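You operate a simulated robot arm through the tools that you are given. There is no shell and no other tool.

Carry out the task below with a simulated robot arm. There is one attempt and no reset: what you move stays moved.

JOB
Add the brass layer from hopper F to the dish of brass nuts.
Fine: the black layer below it goes into an empty dish; step the table round with the wide black button; leave the other hoppers and the sorting machine alone.

Only the result counts: the job must be done as asked and must still hold three seconds after the hand-in. Knocking over, shifting, dropping, spilling or breaking anything else fails it.

ROBOT AND FRAMES
A 7-joint arm with a two-finger parallel gripper, fixed in place. Base frame: the origin is on the floor under the middle of its stand, x ahead of it, y to its left, z up; the work surface is at about z = 0.76. Readings come in m, degrees, newtons and seconds.
With the tool pointing down near the work surface it reaches from about 0.1 to 0.66 m from the base axis. Its first joint turns from -66.0 to 66.0 degrees. Payload 1.57 kg.
The tool frame sits at the grasp point between the pads (the TCP): z along the fingers, y along the line on which they close. The tips reach 0.03 m beyond it. Largest opening 0.08 m; finger width 0.017, thickness 0.012; the body of the gripper, 0.04 by 0.082 m, starts 0.08 m behind the TCP.
Orientation is that of the tool frame in the base frame, as a unit quaternion [x, y, z, w]. With the fingers straight down and closing along the base's y, the tool's x points along the base's -x, its y along +y and its z along -z.

CONTROLS
- The arm moves only by the tool arm_command. Its argument "commands" is a list of rows, each a list of 2 entries, a list of its own where there are three numbers: the shift along the base's x, y, z in units of 100 mm (1.0 is 100 mm), then the turn, a rotation vector about the base's x, y, z in units of 45 degrees (1.0 is 45 degrees). In form: [[[tx, ty, tz], [rx, ry, rz]], ...]. A call has 1 to 20 rows; each row is the pose to reach, as a shift and turn from the pose commanded when the call began. "grip" is the finger opening in mm, from 0 to 80, set as the call begins (left out, the last holds). A call with a number of a shift or a turn outside -1 to 1 is refused whole. Each row takes 0.2 s and may step no farther than 0.05 m and 8.6 degrees from the row before; otherwise, or with a gripper value out of range, the whole call is refused. Where a pose cannot be reached the arm comes as near as it can. A force on the tool above 80 N (or 10 N above the force at the start of the call, whichever is more), or a blocked arm, ends the call early, and 0.2 s more pass. The fingers move at their own pace (about 0.072 m/s each) and stop on an object; they squeeze with about 43 N. The grip force told is the motor's: it shows also when the fingers shut on nothing. Time passes only in rows, and 0.2 s behind the last, so rows that repeat a pose let the fingers close. It gives the time, the measured TCP pose, the force on the tool (base axes), the opening and the grip force at its end, in the units of the frame above (readings bear some noise), with the torque about the TCP (base axes, N m) and any sound that the robot's microphone picked up.
- Cameras (640 x 400 px; columns grow to the right, rows downward): "scene" is fixed at [0.0344, 0.4359, 1.3821]; the picture's right is [-0.87, -0.49, 0.00], its down [-0.46, 0.81, -0.36] and it looks along [0.18, -0.32, -0.93] (base axes); focal length 214 px, centre (320, 200). "wrist" rides on the gripper at [0.072, -0.007, -0.122] in the tool frame; the picture's right is [0.09, 1.00, 0.00], its down [-0.84, 0.08, -0.54] and it looks along [-0.54, 0.05, 0.84] (tool axes); focal length 238 px, centre (320, 200). There is no depth. A picture from a camera that has moved, and an enlarged one, comes with that camera's place and axes in the base frame and with its lens. The place of the scene camera against the robot may be out by one fixed shift of up to 0.025 m in any direction.
- snapshot(camera): a new picture of that camera. It takes no simulated time.
- enlarge(camera, box): a new picture of the part [left, top, right, bottom] of that camera's present view, enlarged. It takes no simulated time.
- sign_off(): hands the job in; it is judged then, once.

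Places have to be worked out from the pictures, the camera data and where the tool is seen. Open the gripper and draw the arm clear of the work before you hand the job in, unless the task says otherwise.

The tools are called after "Request:" by a JSON object that holds its "name" and its "arguments". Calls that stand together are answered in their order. arm_command: Moves the arm, as the interface text tells. Its arguments: {"type":"object","properties":{"commands":{"type":"array","items":{"type":"array"}},"grip":{"type":"number"}},"required":["commands"]} The other tools are called the same way: snapshot (camera) takes a picture; enlarge (camera, box) takes an enlarged picture of a part of a camera's view; sign_off () hands the job in.

At the start:

```text
time_s: 0.0
tcp_pos: [0.3494, 0.0934, 1.0853]
ee_rot: [0.0, 1.0, 0.001, 0.0]
contact_force: [0.2, 1.0, 0.3]
wrist_torque: [0.0, 0.04, 0.01]
grip_width: 0.0802
finger_force: 0.0
```

scene: 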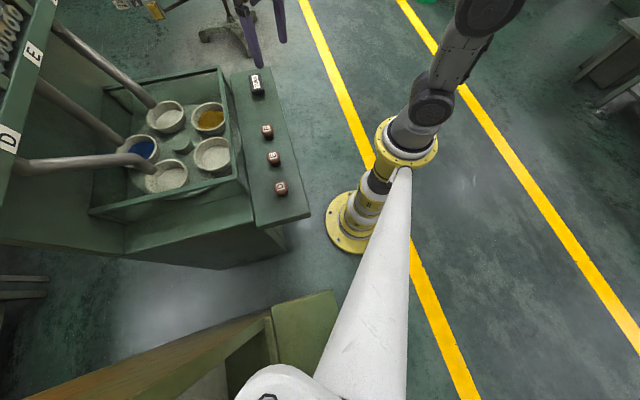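
wrist: 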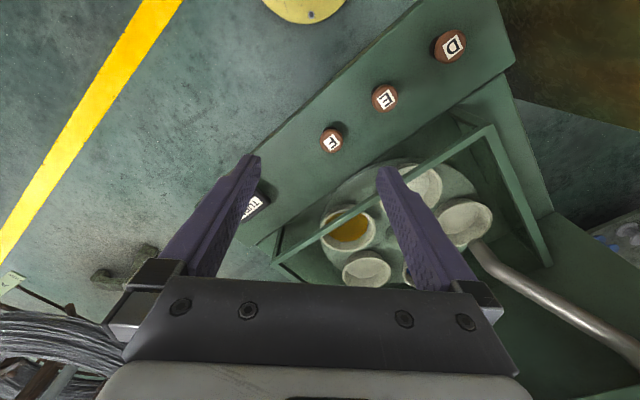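

I see a machine with hoppers D, E, F, pipes leading to a rotary table of dishes, and a panel with three brown buttons (D, E, F) and a black button. I take closer views before moving anything.

Request:
{"name": "enlarge", "arguments": {"camera": "scene", "box": [0, 0, 320, 200]}}

Request:
{"name": "enlarge", "arguments": {"camera": "scene", "box": [80, 60, 320, 210]}}

Request:
{"name": "enlarge", "arguments": {"camera": "wrist", "box": [220, 0, 560, 290]}}

```text
2.00 times, centred on (160, 100) of scene
camera zoom: at [0.0344, 0.4359, 1.3821], right [-0.87, -0.49, 0.0], down [-0.46, 0.81, -0.36], along [0.18, -0.32, -0.93], focal length 429 px, centre (640, 400)
```

zoom: 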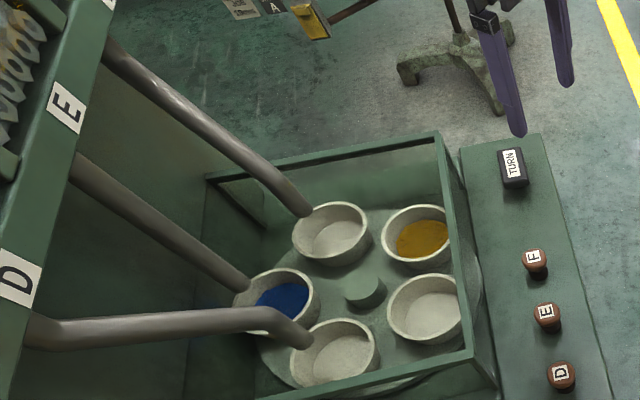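

```text
2.67 times, centred on (200, 135) of scene
camera zoom: at [0.0344, 0.4359, 1.3821], right [-0.87, -0.49, 0.0], down [-0.46, 0.81, -0.36], along [0.18, -0.32, -0.93], focal length 572 px, centre (640, 373)
```

zoom: 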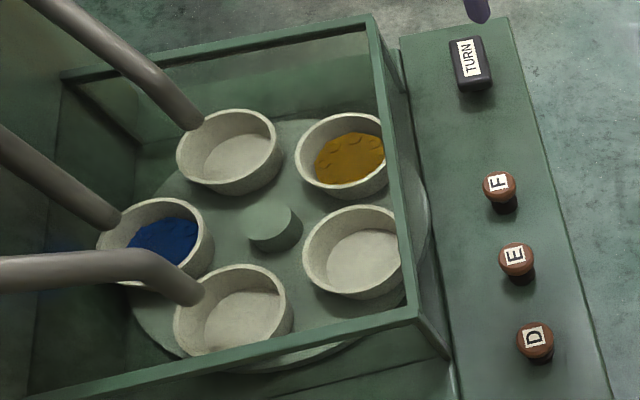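

```text
1.38 times, centred on (390, 145) of wrist
camera zoom: at [0.2772, 0.087, 1.2071], right [-0.09, 1.0, 0.0], down [0.84, 0.08, 0.54], along [0.54, 0.05, -0.84], focal length 329 px, centre (223, 276)
```

zoom: 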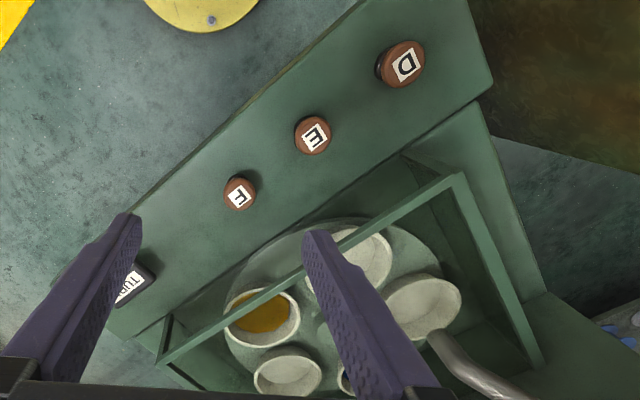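

I look closer at the hoppers and labels in the scene's corner to find which pipe belongs to which hopper.

Request:
{"name": "enlarge", "arguments": {"camera": "scene", "box": [0, 0, 128, 80]}}

Request:
{"name": "enlarge", "arguments": {"camera": "scene", "box": [0, 80, 160, 180]}}

Request:
{"name": "enlarge", "arguments": {"camera": "scene", "box": [100, 0, 260, 100]}}

```text
5.00 times, centred on (64, 40) of scene
camera zoom: at [0.0344, 0.4359, 1.3821], right [-0.87, -0.49, 0.0], down [-0.46, 0.81, -0.36], along [0.18, -0.32, -0.93], focal length 1072 px, centre (1600, 1000)
```

zoom: 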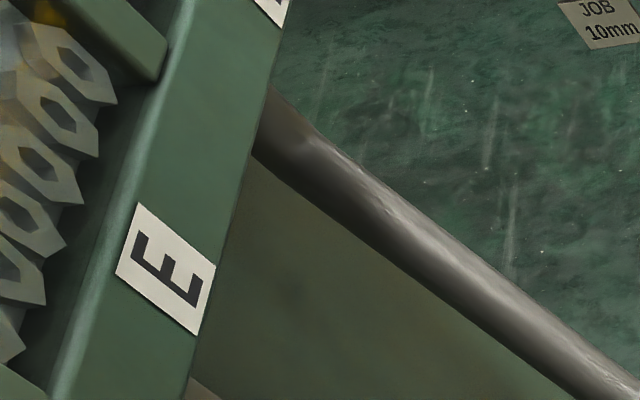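

```text
4.00 times, centred on (80, 130) of scene
camera zoom: at [0.0344, 0.4359, 1.3821], right [-0.87, -0.49, 0.0], down [-0.46, 0.81, -0.36], along [0.18, -0.32, -0.93], focal length 858 px, centre (1280, 480)
```

zoom: 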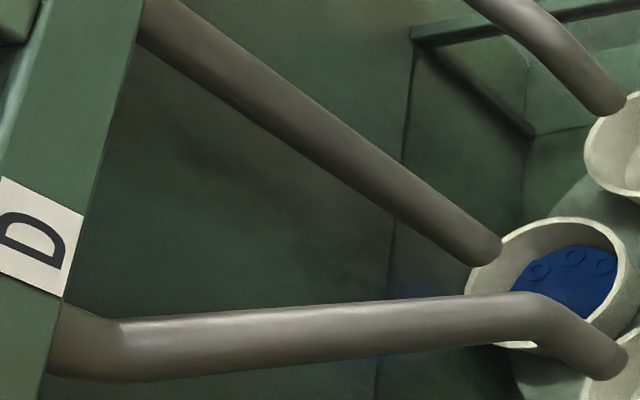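

```text
4.00 times, centred on (180, 50) of scene
camera zoom: at [0.0344, 0.4359, 1.3821], right [-0.87, -0.49, 0.0], down [-0.46, 0.81, -0.36], along [0.18, -0.32, -0.93], focal length 858 px, centre (880, 800)
```

zoom: 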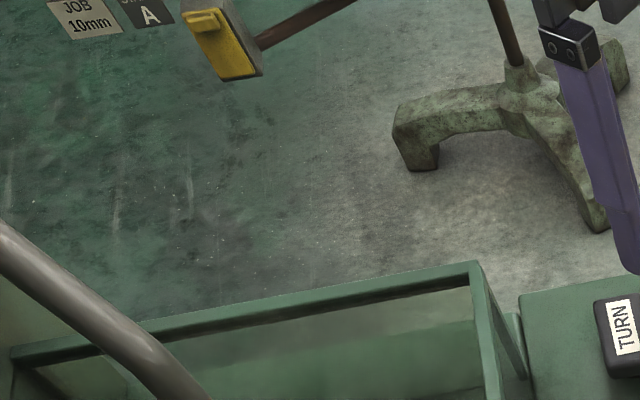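

From both cameras I place the buttons at about F (0.41, 0.12, 0.815), E (0.335, 0.19), D (0.26, 0.264) and TURN (0.56, -0.03), with the turntable hub near (0.68, 0.28). I yaw the wrist 45° at the present height so its camera faces the table and hoppers.

Request:
{"name": "arm_command", "arguments": {"commands": [[[0, 0, 0], [0, 0, 0.16]], [[0, 0, 0], [0, 0, 0.33]], [[0, 0, 0], [0, 0, 0.5]], [[0, 0, 0], [0, 0, 0.66]], [[0, 0, 0], [0, 0, 0.83]], [[0, 0, 0], [0, 0, 1.0]]]}}

Request:
{"name": "snapshot", "arguments": {"camera": "wrist"}}

```text
time_s: 1.4
tcp_pos: [0.3493, 0.0938, 1.0863]
ee_rot: [-0.384, 0.923, 0.0, 0.0]
contact_force: [0.8, 0.5, -0.8]
wrist_torque: [-0.02, -0.02, -0.03]
grip_width: 0.0798
finger_force: 0.0
```

```text
taken
camera wrist: at [0.3036, 0.038, 1.2074], right [-0.77, 0.64, 0.0], down [0.54, 0.65, 0.54], along [0.35, 0.42, -0.84], focal length 238 px, centre (320, 200)
```

wrist: 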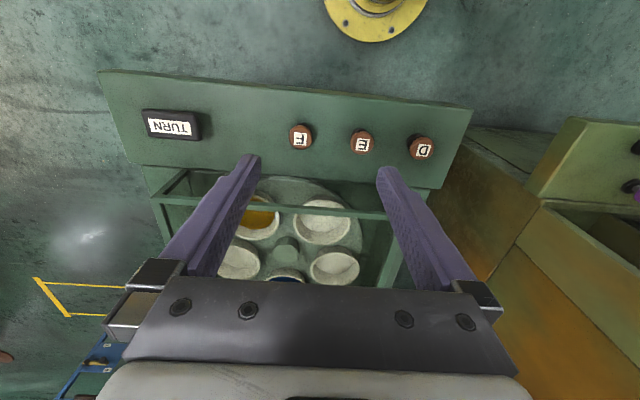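

The yawed view shows the picture upside-down relative to "up", with the hoppers beyond the bottom edge. I tilt the tool about the (1,-1,0) axis by 40° to bring the hoppers in view.

Request:
{"name": "arm_command", "arguments": {"commands": [[[0, 0, 0], [0.126, -0.126, 0]], [[0, 0, 0], [0.252, -0.252, 0]], [[0, 0, 0], [0.378, -0.378, 0]], [[0, 0, 0], [0.504, -0.504, 0]], [[0, 0, 0], [0.63, -0.63, 0]]]}}

Request:
{"name": "snapshot", "arguments": {"camera": "wrist"}}

Request:
{"name": "snapshot", "arguments": {"camera": "scene"}}

```text
time_s: 2.6
tcp_pos: [0.3502, 0.0926, 1.0865]
ee_rot: [-0.358, 0.868, 0.131, 0.318]
contact_force: [-0.3, 0.2, 0.7]
wrist_torque: [0.0, 0.02, 0.0]
grip_width: 0.0797
finger_force: 0.0
```

```text
taken
camera wrist: at [0.2597, -0.0051, 1.1329], right [-0.75, 0.66, -0.06], down [0.15, 0.26, 0.95], along [0.64, 0.71, -0.29], focal length 238 px, centre (320, 200)
```

wrist: 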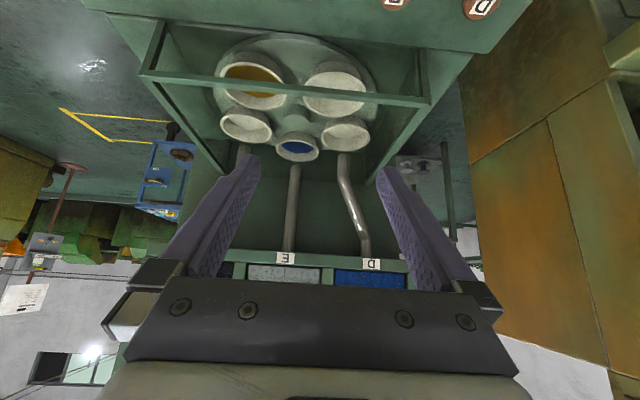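

```text
taken
```

scene: 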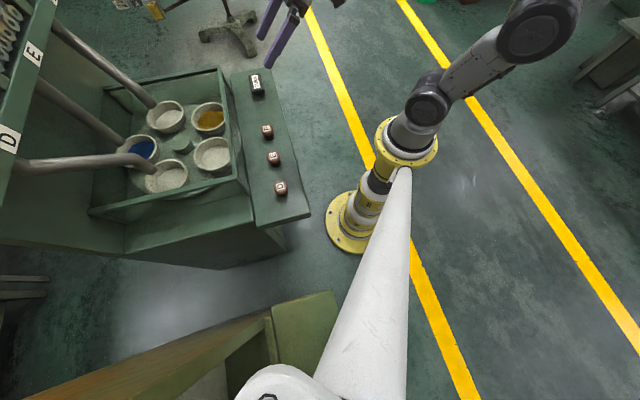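

The tubes from D and E come straight down from their own hoppers. I close the fingers and tilt some 25° further so the F hopper and its window come into view.

Request:
{"name": "arm_command", "arguments": {"commands": [[[0, 0, 0], [0.1, -0.1, 0]], [[0, 0, 0], [0.2, -0.2, 0]], [[0, 0, 0], [0.3, -0.3, 0]], [[0, 0, 0], [0.38, -0.38, 0]], [[0, 0, 0], [0.38, -0.38, 0]]], "grip": 0}}

Request:
{"name": "snapshot", "arguments": {"camera": "wrist"}}

```text
time_s: 3.8
tcp_pos: [0.3509, 0.0926, 1.0867]
ee_rot: [-0.323, 0.782, 0.204, 0.493]
contact_force: [-0.1, -0.5, 0.0]
wrist_torque: [0.01, -0.01, -0.01]
grip_width: 0.0
finger_force: 21.2
```

```text
taken
camera wrist: at [0.2543, -0.0109, 1.0737], right [-0.73, 0.68, -0.08], down [-0.14, -0.03, 0.99], along [0.67, 0.74, 0.12], focal length 238 px, centre (320, 200)
```

wrist: 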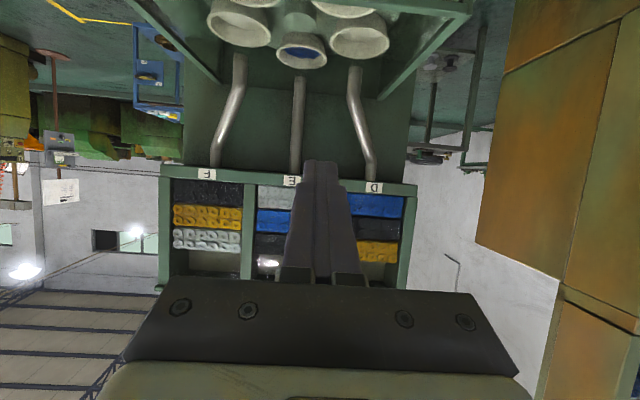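

Request:
{"name": "enlarge", "arguments": {"camera": "wrist", "box": [150, 0, 430, 175]}}

Request:
{"name": "enlarge", "arguments": {"camera": "wrist", "box": [150, 150, 430, 300]}}

Request:
{"name": "enlarge", "arguments": {"camera": "wrist", "box": [0, 0, 200, 125]}}

```text
2.29 times, centred on (290, 88) of wrist
camera zoom: at [0.2543, -0.0109, 1.0737], right [-0.73, 0.68, -0.08], down [-0.14, -0.03, 0.99], along [0.67, 0.74, 0.12], focal length 545 px, centre (389, 457)
```

zoom: 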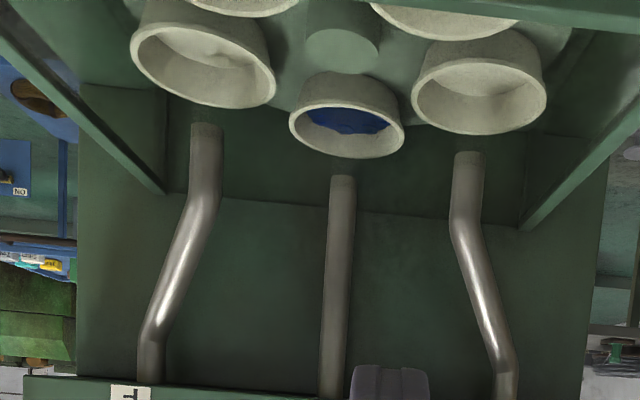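

```text
2.29 times, centred on (290, 225) of wrist
camera zoom: at [0.2543, -0.0109, 1.0737], right [-0.73, 0.68, -0.08], down [-0.14, -0.03, 0.99], along [0.67, 0.74, 0.12], focal length 545 px, centre (389, 143)
```

zoom: 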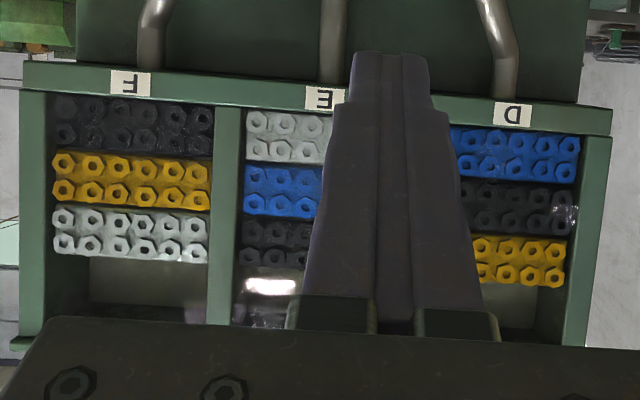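

```text
3.20 times, centred on (100, 62) of wrist
camera zoom: at [0.2543, -0.0109, 1.0737], right [-0.73, 0.68, -0.08], down [-0.14, -0.03, 0.99], along [0.67, 0.74, 0.12], focal length 763 px, centre (1024, 640)
```

zoom: 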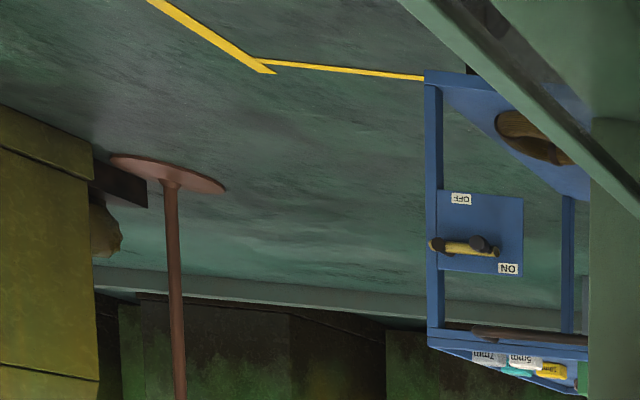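

Upside-down in the picture, hopper F holds black at the bottom, brass next, then white; its tube feeds the dish on the TURN side of the back. White nuts could hide in a pale dish, so I check every "empty" dish closely.

Request:
{"name": "enlarge", "arguments": {"camera": "scene", "box": [140, 92, 236, 152]}}

Request:
{"name": "enlarge", "arguments": {"camera": "scene", "box": [110, 130, 240, 200]}}

Request:
{"name": "enlarge", "arguments": {"camera": "wrist", "box": [190, 0, 410, 80]}}

```text
6.67 times, centred on (188, 122) of scene
camera zoom: at [0.0343, 0.4359, 1.3821], right [-0.87, -0.49, 0.0], down [-0.46, 0.81, -0.36], along [0.18, -0.32, -0.93], focal length 1430 px, centre (1200, 720)
```

zoom: 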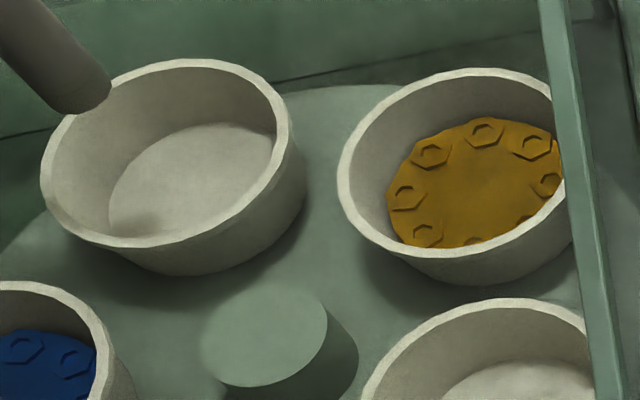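

```text
4.92 times, centred on (175, 165) of scene
camera zoom: at [0.0343, 0.4359, 1.3821], right [-0.87, -0.49, 0.0], down [-0.46, 0.81, -0.36], along [0.18, -0.32, -0.93], focal length 1056 px, centre (1034, 372)
```

zoom: 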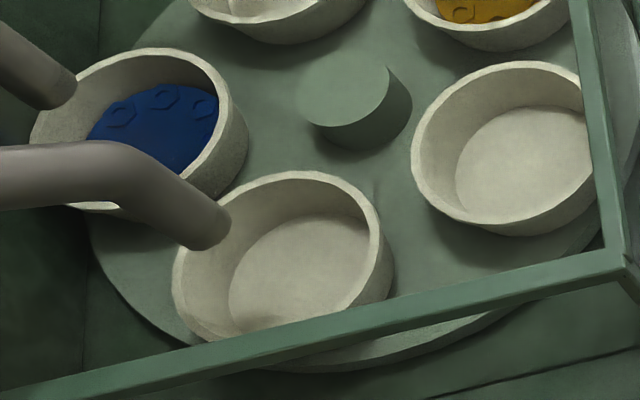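

```text
2.91 times, centred on (300, 40) of wrist
camera zoom: at [0.2543, -0.0109, 1.0737], right [-0.73, 0.68, -0.08], down [-0.14, -0.03, 0.99], along [0.67, 0.74, 0.12], focal length 693 px, centre (378, 666)
```

zoom: 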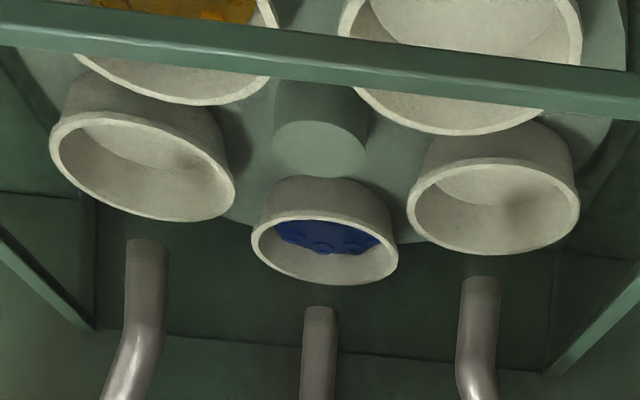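

All three pale dishes look truly empty, and the dish now under F's tube is one of them. I tilt the tool back upright with the fingers shut, ready to approach button F from above.

Request:
{"name": "arm_command", "arguments": {"commands": [[[0, 0, 0], [-0.126, 0.126, 0]], [[0, 0, 0], [-0.252, 0.252, 0]], [[0, 0, 0], [-0.38, 0.38, 0]], [[0, 0, 0], [-0.5, 0.5, 0]], [[0, 0, 0], [-0.62, 0.62, 0]], [[0, 0, 0], [-0.74, 0.74, 0]], [[0, 0, 0], [-0.86, 0.86, 0]], [[0, 0, 0], [-0.96, 0.96, 0]]], "grip": 0}}

```text
time_s: 5.6
tcp_pos: [0.3495, 0.0921, 1.0856]
ee_rot: [-0.383, 0.924, 0.009, 0.024]
contact_force: [-0.3, 0.4, -0.5]
wrist_torque: [0.02, 0.0, -0.01]
grip_width: 0.0002
finger_force: 21.6
```

The tool is nearly upright again (3° left). I finish the levelling and move above the estimated spot of button F at TCP z ≈ 0.985.

Request:
{"name": "arm_command", "arguments": {"commands": [[[0.15, 0.06, -0.25], [-0.05, 0.05, 0]], [[0.3, 0.12, -0.5], [-0.05, 0.05, 0]], [[0.45, 0.18, -0.75], [-0.05, 0.05, 0]], [[0.606, 0.236, -1.0], [-0.05, 0.05, 0]], [[0.606, 0.236, -1.0], [-0.05, 0.05, 0]]]}}

Request:
{"name": "snapshot", "arguments": {"camera": "wrist"}}

Request:
{"name": "snapshot", "arguments": {"camera": "scene"}}

```text
time_s: 6.8
tcp_pos: [0.4093, 0.1182, 0.9822]
ee_rot: [-0.383, 0.924, 0.0, 0.0]
contact_force: [0.0, -0.1, 0.0]
wrist_torque: [0.0, 0.0, -0.03]
grip_width: 0.0
finger_force: 22.1
```

```text
taken
camera wrist: at [0.3629, 0.0623, 1.1044], right [-0.77, 0.64, 0.0], down [0.54, 0.65, 0.54], along [0.35, 0.42, -0.84], focal length 238 px, centre (320, 200)
```

wrist: 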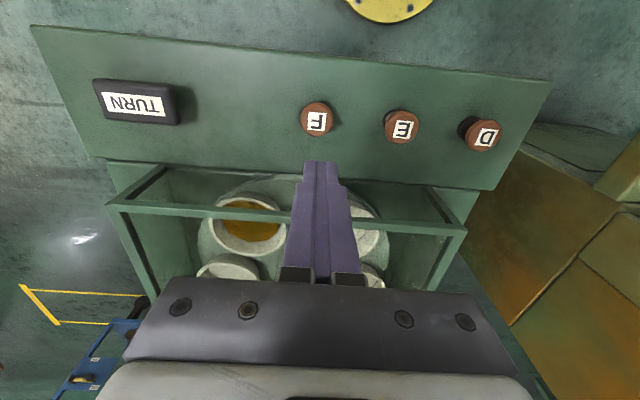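

```text
taken
```

scene: 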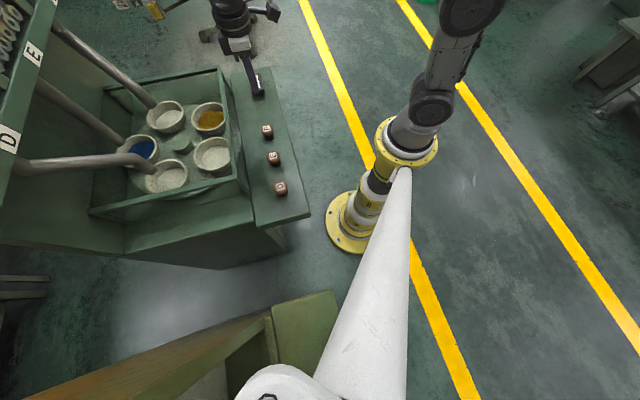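

From three wrist views button F triangulates to about (0.414, 0.119) with its cap near z ≈ 0.80. I go down to TCP z ≈ 0.865 (tips 0.835) right over it and check.

Request:
{"name": "arm_command", "arguments": {"commands": [[[0.04, 0.02, -0.4], [0, 0, 0]], [[0.04, 0.02, -0.8], [0, 0, 0]], [[0.04, 0.02, -1.0], [0, 0, 0]], [[0.04, 0.02, -1.0], [0, 0, 0]]]}}

Request:
{"name": "snapshot", "arguments": {"camera": "wrist"}}

Request:
{"name": "enlarge", "arguments": {"camera": "scene", "box": [200, 50, 330, 210]}}

```text
time_s: 7.8
tcp_pos: [0.4114, 0.1193, 0.8842]
ee_rot: [-0.382, 0.924, 0.0, 0.0]
contact_force: [-0.7, 0.8, 0.7]
wrist_torque: [-0.03, -0.01, 0.03]
grip_width: 0.0
finger_force: 21.3
```

```text
taken
camera wrist: at [0.3651, 0.0637, 1.0053], right [-0.77, 0.64, 0.0], down [0.54, 0.65, 0.54], along [0.35, 0.42, -0.84], focal length 238 px, centre (320, 200)
```

wrist: 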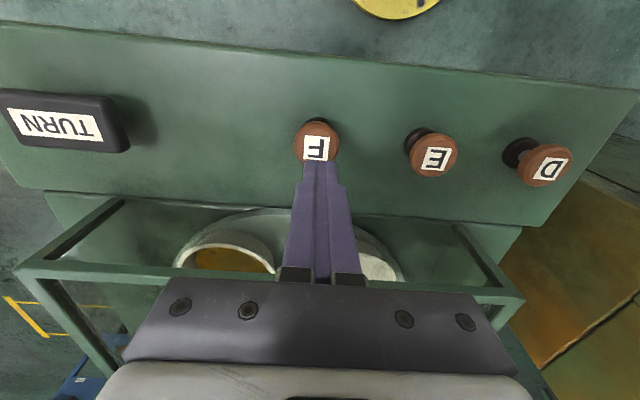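

```text
2.50 times, centred on (265, 130) of scene
camera zoom: at [0.0344, 0.4359, 1.3821], right [-0.87, -0.49, 0.0], down [-0.46, 0.81, -0.36], along [0.18, -0.32, -0.93], focal length 536 px, centre (458, 375)
```

zoom: 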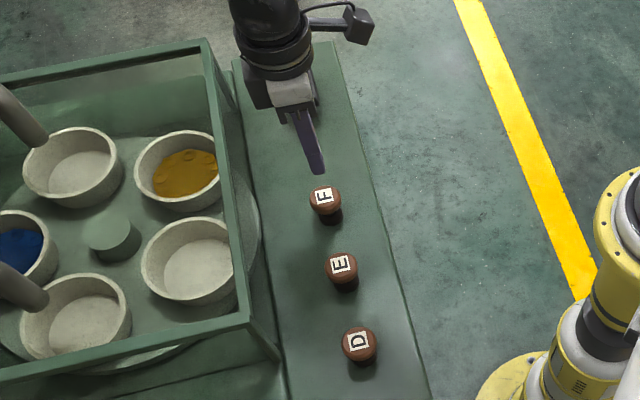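

The tips hang at (0.411, 0.119), z ≈ 0.854, and the F cap at about (0.4145, 0.1175). I go down to a tip height of about 0.81 with a 2 mm correction, then read the force.

Request:
{"name": "arm_command", "arguments": {"commands": [[[0.02, -0.01, -0.2], [0, 0, 0]], [[0.02, -0.01, -0.35], [0, 0, 0]], [[0.02, -0.01, -0.42], [0, 0, 0]], [[0.02, -0.01, -0.42], [0, 0, 0]]]}}

Request:
{"name": "snapshot", "arguments": {"camera": "wrist"}}

Request:
{"name": "enlarge", "arguments": {"camera": "scene", "box": [220, 80, 310, 170]}}

```text
time_s: 8.8
tcp_pos: [0.4163, 0.1192, 0.8427]
ee_rot: [-0.382, 0.924, 0.0, 0.0]
contact_force: [-0.4, 0.2, -0.5]
wrist_torque: [-0.01, 0.01, -0.01]
grip_width: 0.0
finger_force: 21.2
```

```text
taken
camera wrist: at [0.3698, 0.0632, 0.9637], right [-0.77, 0.64, 0.0], down [0.54, 0.65, 0.54], along [0.35, 0.42, -0.84], focal length 238 px, centre (320, 200)
```

wrist: 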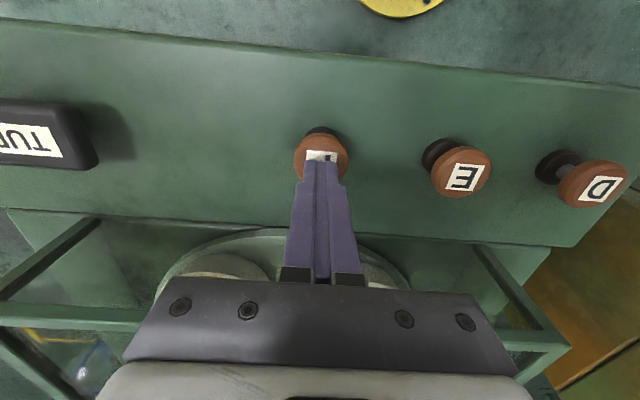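

```text
4.44 times, centred on (265, 125) of scene
camera zoom: at [0.0344, 0.4359, 1.3821], right [-0.87, -0.49, 0.0], down [-0.46, 0.81, -0.36], along [0.18, -0.32, -0.93], focal length 953 px, centre (564, 533)
```

zoom: 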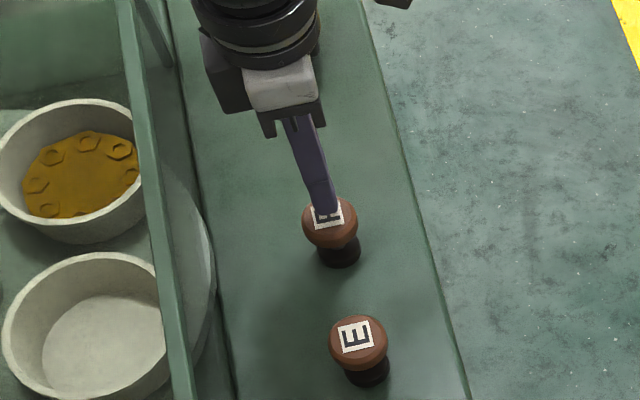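

The tips sit over the F cap with no contact yet (tip z ≈ 0.813). I press down in 2 mm steps and watch the force.

Request:
{"name": "arm_command", "arguments": {"commands": [[[-0.01, -0.01, -0.03], [0, 0, 0]], [[-0.01, -0.01, -0.06], [0, 0, 0]], [[-0.01, -0.01, -0.08], [0, 0, 0]]]}}

```text
time_s: 9.6
tcp_pos: [0.4146, 0.1173, 0.8363]
ee_rot: [-0.382, 0.924, 0.0, 0.0]
contact_force: [0.3, 0.3, -0.1]
wrist_torque: [-0.01, 0.0, -0.01]
grip_width: 0.0
finger_force: 21.2
```

No contact yet at tip z ≈ 0.806. I continue down another 8 mm in small steps.

Request:
{"name": "arm_command", "arguments": {"commands": [[[0, 0, -0.02], [0, 0, 0]], [[0, 0, -0.04], [0, 0, 0]], [[0, 0, -0.06], [0, 0, 0]]]}}

Request:
{"name": "enlarge", "arguments": {"camera": "scene", "box": [220, 80, 310, 170]}}

```text
time_s: 10.4
tcp_pos: [0.4158, 0.1169, 0.8288]
ee_rot: [-0.382, 0.924, 0.0, 0.001]
contact_force: [-0.9, 1.6, 2.2]
wrist_torque: [0.04, 0.03, -0.02]
grip_width: 0.0003
finger_force: 21.3
```

```text
4.44 times, centred on (265, 125) of scene
camera zoom: at [0.0343, 0.4359, 1.3821], right [-0.87, -0.49, 0.0], down [-0.46, 0.81, -0.36], along [0.18, -0.32, -0.93], focal length 953 px, centre (564, 533)
```

zoom: 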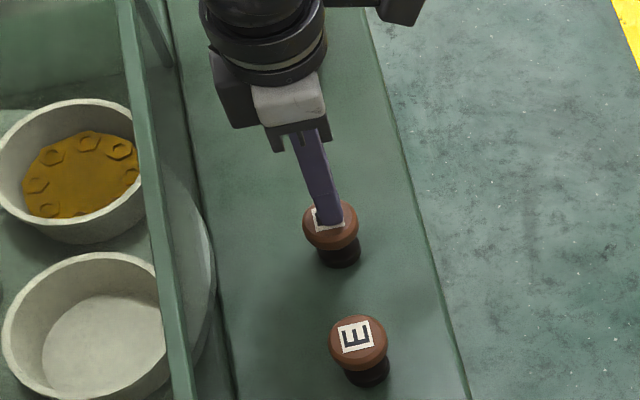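

First contact: 2.2 N at tip z ≈ 0.799. I press further 6 mm and listen for a click.

Request:
{"name": "arm_command", "arguments": {"commands": [[[0, 0, -0.02], [0, 0, 0]], [[0, 0, -0.04], [0, 0, 0]]]}}

```text
time_s: 11.0
tcp_pos: [0.4159, 0.1179, 0.826]
ee_rot: [-0.383, 0.924, 0.0, 0.001]
contact_force: [0.7, 2.2, 3.6]
wrist_torque: [0.05, 0.03, -0.03]
grip_width: 0.0001
finger_force: 21.5
```

The force is 3.6 N, rising like a spring; no click yet. I press 4 mm more.

Request:
{"name": "arm_command", "arguments": {"commands": [[[0, 0, -0.02], [0, 0, 0]], [[0, 0, -0.04], [0, 0, 0]]]}}

Request:
{"name": "enlarge", "arguments": {"camera": "scene", "box": [100, 80, 310, 210]}}

```text
time_s: 11.6
tcp_pos: [0.4174, 0.1168, 0.822]
ee_rot: [-0.382, 0.924, 0.0, 0.001]
contact_force: [1.3, 0.9, 5.8]
wrist_torque: [0.01, -0.05, -0.02]
grip_width: 0.0002
finger_force: 21.6
heard: click
```

```text
3.05 times, centred on (205, 145) of scene
camera zoom: at [0.0343, 0.4359, 1.3821], right [-0.87, -0.49, 0.0], down [-0.46, 0.81, -0.36], along [0.18, -0.32, -0.93], focal length 654 px, centre (670, 368)
```

zoom: 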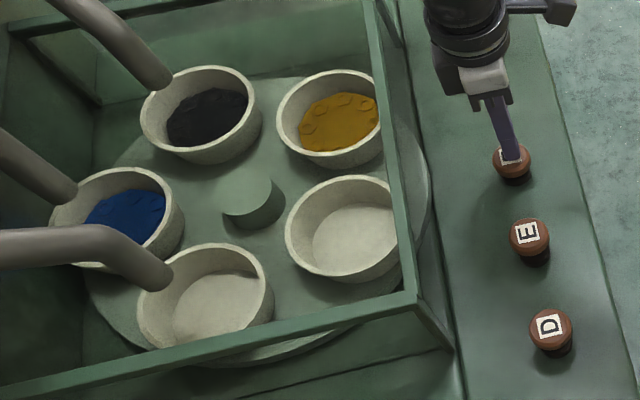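

A click was heard and the black layer is now in the formerly empty dish under F. I lift straight up to release the button.

Request:
{"name": "arm_command", "arguments": {"commands": [[[0, 0, 0.3], [0, 0, 0]], [[0, 0, 0.7], [0, 0, 0]], [[0, 0, 1.0], [0, 0, 0]], [[0, 0, 1.0], [0, 0, 0]]]}}

Request:
{"name": "snapshot", "arguments": {"camera": "wrist"}}

Request:
{"name": "enlarge", "arguments": {"camera": "scene", "box": [100, 60, 310, 210]}}

```text
time_s: 12.6
tcp_pos: [0.4131, 0.1175, 0.9198]
ee_rot: [-0.382, 0.924, 0.0, 0.001]
contact_force: [0.4, 0.3, 0.1]
wrist_torque: [-0.01, -0.02, 0.02]
grip_width: 0.0002
finger_force: 21.4
```

```text
taken
camera wrist: at [0.3671, 0.0629, 1.0414], right [-0.77, 0.64, 0.0], down [0.54, 0.65, 0.54], along [0.35, 0.42, -0.84], focal length 238 px, centre (320, 200)
```

wrist: 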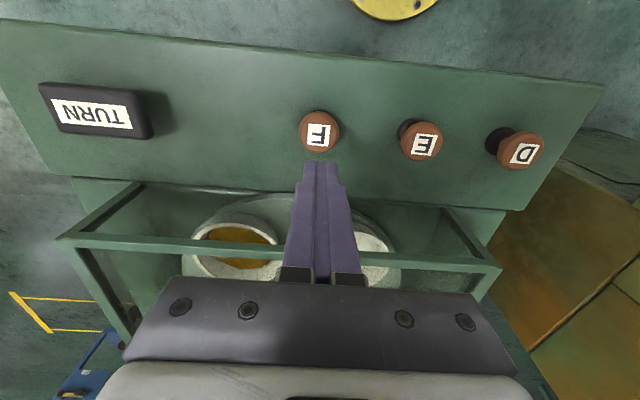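

```text
2.67 times, centred on (205, 135) of scene
camera zoom: at [0.0343, 0.4359, 1.3821], right [-0.87, -0.49, 0.0], down [-0.46, 0.81, -0.36], along [0.18, -0.32, -0.93], focal length 572 px, centre (627, 373)
```

zoom: 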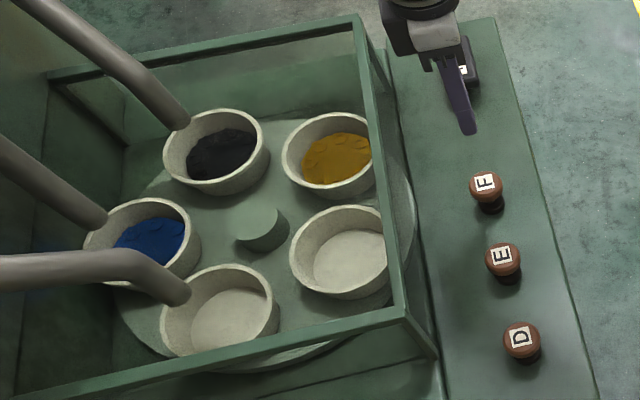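

The black layer stayed put, and F popped back up. I place TURN's centre near (0.573, -0.037, 0.80) and travel along the panel at this height in two calls.

Request:
{"name": "arm_command", "arguments": {"commands": [[[0.27, -0.26, 0], [0, 0, 0]], [[0.54, -0.52, 0], [0, 0, 0]], [[0.8, -0.78, 0], [0, 0, 0]]]}}

Request:
{"name": "arm_command", "arguments": {"commands": [[[0.27, -0.26, 0], [0, 0, 0]], [[0.54, -0.52, 0], [0, 0, 0]], [[0.78, -0.76, 0], [0, 0, 0]], [[0.78, -0.76, 0], [0, 0, 0]]]}}

Request:
{"name": "snapshot", "arguments": {"camera": "wrist"}}

Request:
{"name": "snapshot", "arguments": {"camera": "scene"}}

```text
time_s: 13.4
tcp_pos: [0.4955, 0.0385, 0.9219]
ee_rot: [-0.383, 0.924, 0.001, 0.0]
contact_force: [-0.5, -0.4, 0.0]
wrist_torque: [-0.03, 0.01, 0.0]
grip_width: 0.0
finger_force: 21.4
```

```text
time_s: 14.4
tcp_pos: [0.5704, -0.0354, 0.9247]
ee_rot: [-0.383, 0.924, -0.001, 0.0]
contact_force: [0.6, 0.3, -0.1]
wrist_torque: [-0.04, 0.01, 0.01]
grip_width: 0.0
finger_force: 21.7
```

```text
taken
camera wrist: at [0.5249, -0.0903, 1.0454], right [-0.77, 0.64, 0.0], down [0.54, 0.65, 0.54], along [0.35, 0.42, -0.84], focal length 238 px, centre (320, 200)
```

wrist: 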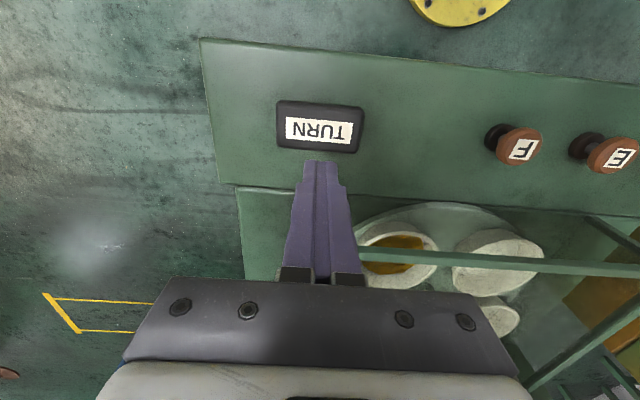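

```text
taken
```

scene: 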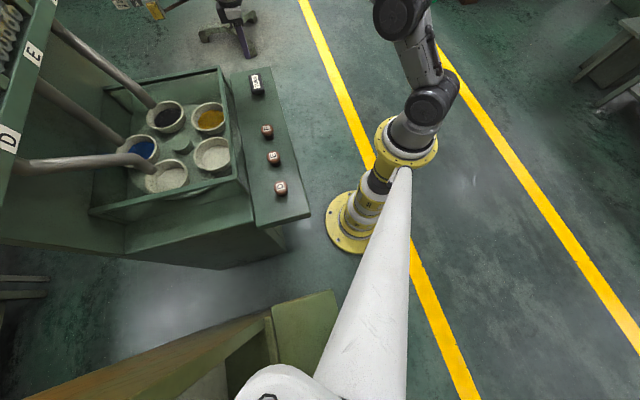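

The tool is right over TURN (label centre works out to about (0.571, -0.035)). I go down to a tip height of about 0.815 and check.

Request:
{"name": "arm_command", "arguments": {"commands": [[[0, 0, -0.3], [0, 0, 0]], [[0, 0, -0.6], [0, 0, 0]], [[0, 0, -0.75], [0, 0, 0]], [[0, 0, -0.75], [0, 0, 0]]]}}

Request:
{"name": "snapshot", "arguments": {"camera": "wrist"}}

Request:
{"name": "enlarge", "arguments": {"camera": "scene", "box": [200, 40, 300, 110]}}

```text
time_s: 15.4
tcp_pos: [0.5713, -0.036, 0.8468]
ee_rot: [-0.383, 0.924, 0.0, 0.001]
contact_force: [0.4, 0.2, -0.6]
wrist_torque: [0.01, 0.0, 0.01]
grip_width: 0.0
finger_force: 21.8
```

```text
taken
camera wrist: at [0.526, -0.0913, 0.9688], right [-0.77, 0.64, 0.0], down [0.54, 0.65, 0.54], along [0.35, 0.42, -0.84], focal length 238 px, centre (320, 200)
```

wrist: 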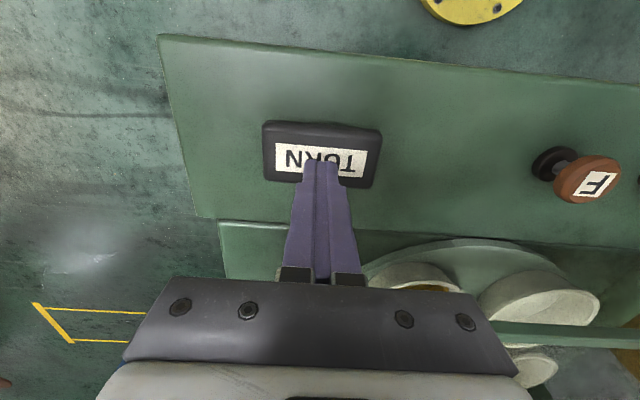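

```text
5.71 times, centred on (250, 75) of scene
camera zoom: at [0.0344, 0.4359, 1.3821], right [-0.87, -0.49, 0.0], down [-0.46, 0.81, -0.36], along [0.18, -0.32, -0.93], focal length 1226 px, centre (720, 914)
```

zoom: 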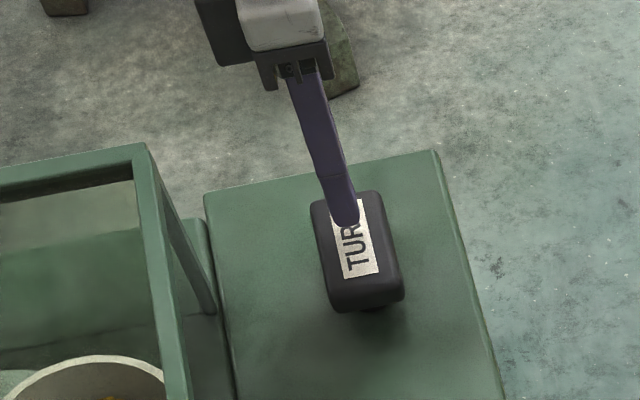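

Tips hover over TURN's label with no contact. I lower in small steps watching force and sound.

Request:
{"name": "arm_command", "arguments": {"commands": [[[0, 0, -0.04], [0, 0, 0]], [[0, 0, -0.08], [0, 0, 0]], [[0, 0, -0.12], [0, 0, 0]]]}}

```text
time_s: 16.2
tcp_pos: [0.574, -0.0349, 0.835]
ee_rot: [-0.382, 0.924, 0.0, 0.0]
contact_force: [0.7, 0.6, 0.3]
wrist_torque: [0.02, 0.01, 0.02]
grip_width: 0.0
finger_force: 21.5
```

Still no contact at tip z ≈ 0.805. I lower 6 mm more in 2 mm steps.

Request:
{"name": "arm_command", "arguments": {"commands": [[[0, 0, -0.02], [0, 0, 0]], [[0, 0, -0.04], [0, 0, 0]], [[0, 0, -0.06], [0, 0, 0]]]}}

```text
time_s: 17.0
tcp_pos: [0.5735, -0.0362, 0.8296]
ee_rot: [-0.382, 0.924, 0.0, 0.001]
contact_force: [0.6, 1.5, 3.6]
wrist_torque: [0.05, -0.02, -0.04]
grip_width: 0.0
finger_force: 20.5
```

Contact at 3.6 N, tip z ≈ 0.7995. I press 4 mm further and listen.

Request:
{"name": "arm_command", "arguments": {"commands": [[[0, 0, -0.02], [0, 0, 0]], [[0, 0, -0.04], [0, 0, 0]]]}}

```text
time_s: 17.6
tcp_pos: [0.5733, -0.0362, 0.826]
ee_rot: [-0.382, 0.924, 0.0, 0.002]
contact_force: [0.8, 1.0, 3.6]
wrist_torque: [0.01, -0.02, -0.01]
grip_width: 0.0
finger_force: 21.1
```

The button yields with 3.6 N and no click so far. I press 4 mm further.

Request:
{"name": "arm_command", "arguments": {"commands": [[[0, 0, -0.02], [0, 0, 0]], [[0, 0, -0.04], [0, 0, 0]]]}}

Request:
{"name": "enlarge", "arguments": {"camera": "scene", "box": [100, 60, 310, 210]}}

```text
time_s: 18.2
tcp_pos: [0.5734, -0.0369, 0.8214]
ee_rot: [-0.383, 0.924, -0.001, 0.001]
contact_force: [2.6, 1.6, 5.4]
wrist_torque: [0.03, -0.05, -0.01]
grip_width: 0.0
finger_force: 21.4
heard: click
```

```text
2.67 times, centred on (205, 135) of scene
camera zoom: at [0.0343, 0.4359, 1.3821], right [-0.87, -0.49, 0.0], down [-0.46, 0.81, -0.36], along [0.18, -0.32, -0.93], focal length 572 px, centre (627, 373)
```

zoom: 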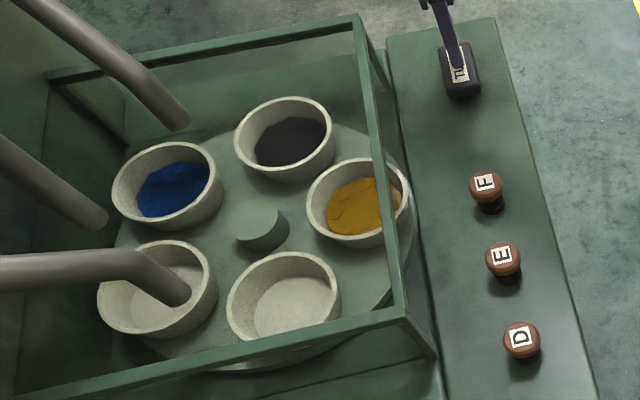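

A click: the table is turning clockwise in this view (blue heading toward F, brass away from it), so brass needs four steps in all. I lift to release, then check where it settled.

Request:
{"name": "arm_command", "arguments": {"commands": [[[0, 0, 0.1], [0, 0, 0]], [[0, 0, 0.2], [0, 0, 0]], [[0, 0, 0.2], [0, 0, 0]], [[0, 0, 0.2], [0, 0, 0]]]}}

Request:
{"name": "enlarge", "arguments": {"camera": "scene", "box": [100, 60, 310, 210]}}

```text
time_s: 19.2
tcp_pos: [0.5734, -0.0363, 0.8413]
ee_rot: [-0.383, 0.924, 0.0, 0.0]
contact_force: [-0.7, 0.6, 0.5]
wrist_torque: [-0.03, 0.0, 0.01]
grip_width: 0.0001
finger_force: 21.1
```

```text
2.67 times, centred on (205, 135) of scene
camera zoom: at [0.0344, 0.4359, 1.3821], right [-0.87, -0.49, 0.0], down [-0.46, 0.81, -0.36], along [0.18, -0.32, -0.93], focal length 572 px, centre (627, 373)
```

zoom: 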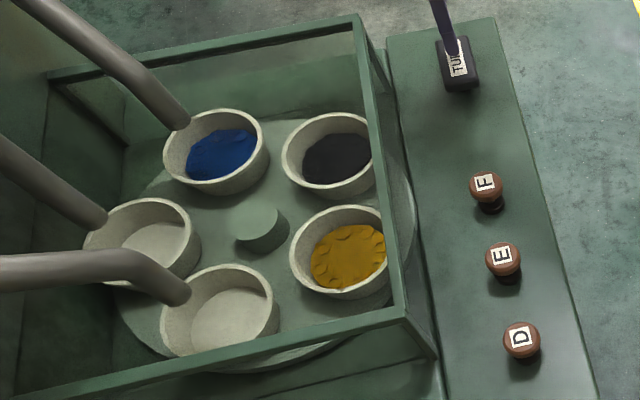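

One press equals one 72° step: brass is now at the front, blue under F. I press TURN again by the same depth (2 cm down, then back up), then check.

Request:
{"name": "arm_command", "arguments": {"commands": [[[0, 0, -0.08], [0, 0, 0]], [[0, 0, -0.14], [0, 0, 0]], [[0, 0, -0.18], [0, 0, 0]], [[0, 0, -0.2], [0, 0, 0]], [[0, 0, -0.2], [0, 0, 0]], [[0, 0, -0.08], [0, 0, 0]], [[0, 0, 0], [0, 0, 0]], [[0, 0, 0], [0, 0, 0]], [[0, 0, 0], [0, 0, 0]], [[0, 0, 0], [0, 0, 0]]]}}

Request:
{"name": "enlarge", "arguments": {"camera": "scene", "box": [100, 60, 310, 210]}}

```text
time_s: 21.4
tcp_pos: [0.5744, -0.0354, 0.8395]
ee_rot: [-0.382, 0.924, -0.001, 0.0]
contact_force: [-0.3, -0.4, 0.2]
wrist_torque: [0.0, 0.04, 0.03]
grip_width: 0.0001
finger_force: 21.1
heard: click
```

```text
2.67 times, centred on (205, 135) of scene
camera zoom: at [0.0344, 0.4359, 1.3821], right [-0.87, -0.49, 0.0], down [-0.46, 0.81, -0.36], along [0.18, -0.32, -0.93], focal length 572 px, centre (627, 373)
```

zoom: 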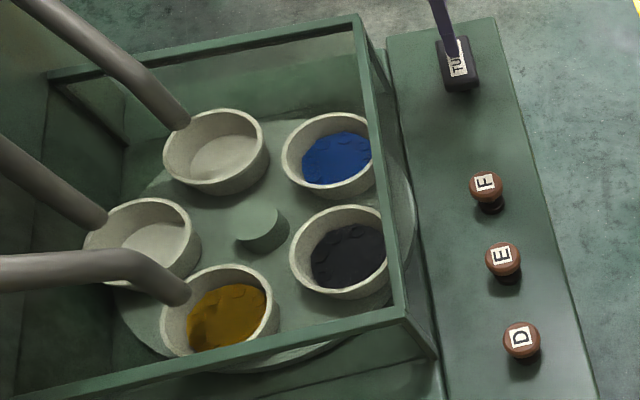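

Second step done: brass sits under D's tube, with two more steps to reach F. I press TURN a third time the same way.

Request:
{"name": "arm_command", "arguments": {"commands": [[[0, 0, -0.08], [0, 0, 0]], [[0, 0, -0.14], [0, 0, 0]], [[0, 0, -0.18], [0, 0, 0]], [[0, 0, -0.2], [0, 0, 0]], [[0, 0, -0.2], [0, 0, 0]], [[0, 0, -0.08], [0, 0, 0]], [[0, 0, 0], [0, 0, 0]], [[0, 0, 0], [0, 0, 0]], [[0, 0, 0], [0, 0, 0]], [[0, 0, 0], [0, 0, 0]]]}}

Request:
{"name": "enlarge", "arguments": {"camera": "scene", "box": [100, 60, 310, 210]}}

```text
time_s: 23.6
tcp_pos: [0.5726, -0.0357, 0.8431]
ee_rot: [-0.383, 0.924, 0.0, 0.001]
contact_force: [-0.6, 0.4, 0.8]
wrist_torque: [-0.02, -0.03, 0.01]
grip_width: 0.0
finger_force: 21.3
heard: click
```

```text
2.67 times, centred on (205, 135) of scene
camera zoom: at [0.0344, 0.4359, 1.3821], right [-0.87, -0.49, 0.0], down [-0.46, 0.81, -0.36], along [0.18, -0.32, -0.93], focal length 572 px, centre (627, 373)
```

zoom: 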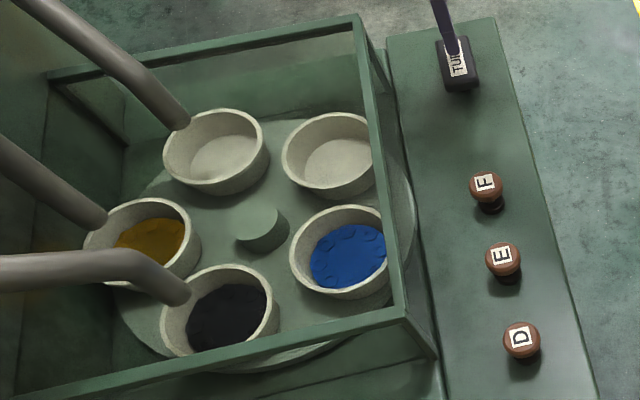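

Third step done: brass is under E's tube, one step from F. I press TURN the fourth and last time.

Request:
{"name": "arm_command", "arguments": {"commands": [[[0, 0, -0.08], [0, 0, 0]], [[0, 0, -0.14], [0, 0, 0]], [[0, 0, -0.18], [0, 0, 0]], [[0, 0, -0.2], [0, 0, 0]], [[0, 0, -0.2], [0, 0, 0]], [[0, 0, -0.08], [0, 0, 0]], [[0, 0, 0], [0, 0, 0]], [[0, 0, 0], [0, 0, 0]], [[0, 0, 0], [0, 0, 0]], [[0, 0, 0], [0, 0, 0]]]}}

Request:
{"name": "enlarge", "arguments": {"camera": "scene", "box": [100, 60, 310, 210]}}

```text
time_s: 25.8
tcp_pos: [0.574, -0.0365, 0.8402]
ee_rot: [-0.383, 0.924, 0.0, 0.0]
contact_force: [-1.5, -0.4, -0.3]
wrist_torque: [0.01, -0.01, -0.02]
grip_width: 0.0002
finger_force: 21.5
heard: click
```

```text
2.67 times, centred on (205, 135) of scene
camera zoom: at [0.0344, 0.4359, 1.3821], right [-0.87, -0.49, 0.0], down [-0.46, 0.81, -0.36], along [0.18, -0.32, -0.93], focal length 572 px, centre (627, 373)
```

zoom: 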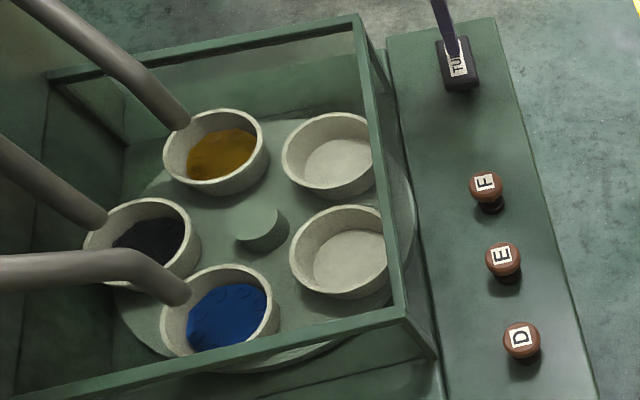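

The brass dish is now under F's tube. I lift off TURN and retrace the path back to above F.

Request:
{"name": "arm_command", "arguments": {"commands": [[[0, 0, 0.4], [0, 0, 0]], [[0, 0, 0.8], [0, 0, 0]], [[-0.26, 0.25, 0.8], [0, 0, 0]], [[-0.53, 0.51, 0.8], [0, 0, 0]], [[-0.78, 0.76, 0.8], [0, 0, 0]]]}}

Request:
{"name": "arm_command", "arguments": {"commands": [[[-0.27, 0.26, 0], [0, 0, 0]], [[-0.54, 0.52, 0], [0, 0, 0]], [[-0.8, 0.78, 0], [0, 0, 0]], [[-0.8, 0.78, 0], [0, 0, 0]]]}}

Request:
{"name": "snapshot", "arguments": {"camera": "wrist"}}

Request:
{"name": "enlarge", "arguments": {"camera": "scene", "box": [100, 60, 310, 210]}}

```text
time_s: 27.0
tcp_pos: [0.4949, 0.0388, 0.9195]
ee_rot: [-0.383, 0.924, 0.0, 0.001]
contact_force: [0.5, -0.4, 0.1]
wrist_torque: [-0.04, 0.02, 0.0]
grip_width: 0.0
finger_force: 21.6
```

```text
time_s: 28.0
tcp_pos: [0.4155, 0.116, 0.9201]
ee_rot: [-0.383, 0.924, 0.001, 0.0]
contact_force: [0.4, -0.4, 1.0]
wrist_torque: [-0.02, 0.0, -0.02]
grip_width: 0.0003
finger_force: 21.2
```

```text
taken
camera wrist: at [0.3683, 0.0598, 1.0417], right [-0.77, 0.64, 0.0], down [0.54, 0.65, 0.54], along [0.35, 0.42, -0.84], focal length 238 px, centre (320, 200)
```

wrist: 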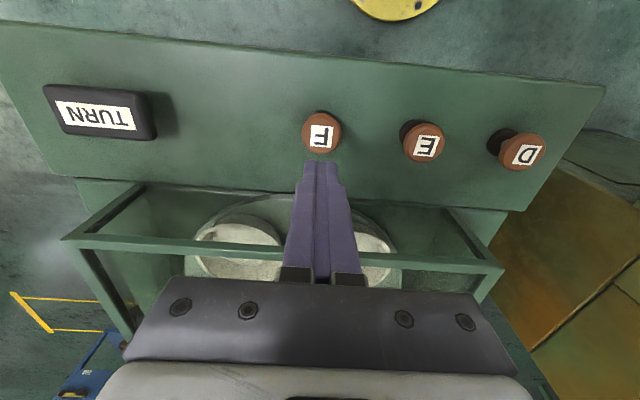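

```text
2.67 times, centred on (205, 135) of scene
camera zoom: at [0.0343, 0.4359, 1.3821], right [-0.87, -0.49, 0.0], down [-0.46, 0.81, -0.36], along [0.18, -0.32, -0.93], focal length 572 px, centre (627, 373)
```

zoom: 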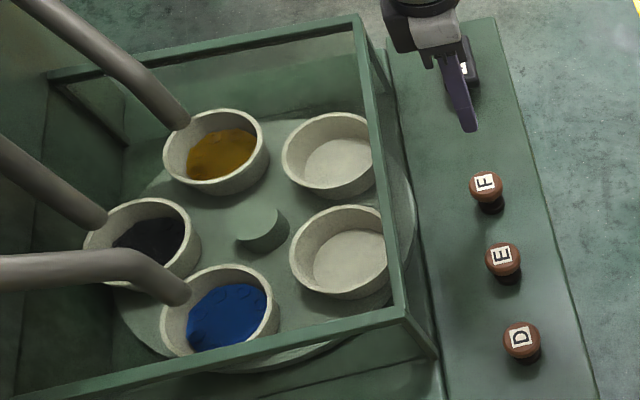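

Brass remains under F and the tool is back over F at the earlier spot. I go down and press F once to the same depth as before (about TCP z 0.820).

Request:
{"name": "arm_command", "arguments": {"commands": [[[0, 0, -0.4], [0, 0, 0]], [[0, 0, -0.78], [0, 0, 0]], [[0, 0, -0.86], [0, 0, 0]], [[0, 0, -0.92], [0, 0, 0]], [[0, 0, -0.96], [0, 0, 0]], [[0, 0, -0.99], [0, 0, 0]]]}}

Request:
{"name": "enlarge", "arguments": {"camera": "scene", "box": [100, 60, 310, 210]}}

```text
time_s: 29.4
tcp_pos: [0.4171, 0.1172, 0.8195]
ee_rot: [-0.383, 0.924, 0.0, 0.001]
contact_force: [-1.3, 1.0, 5.8]
wrist_torque: [0.03, 0.07, -0.05]
grip_width: 0.0001
finger_force: 22.0
heard: click
```

```text
2.67 times, centred on (205, 135) of scene
camera zoom: at [0.0342, 0.4359, 1.3821], right [-0.87, -0.49, 0.0], down [-0.46, 0.81, -0.36], along [0.18, -0.32, -0.93], focal length 572 px, centre (627, 373)
```

zoom: 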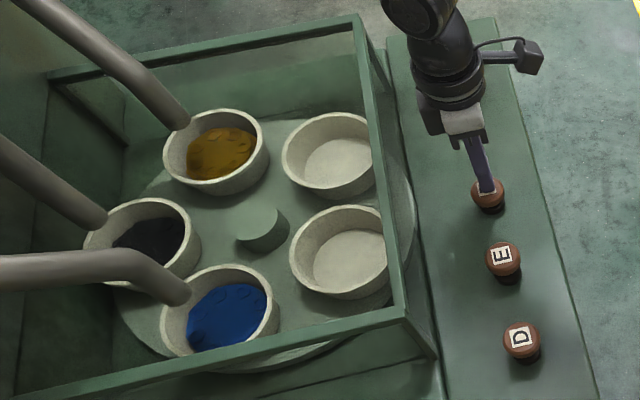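

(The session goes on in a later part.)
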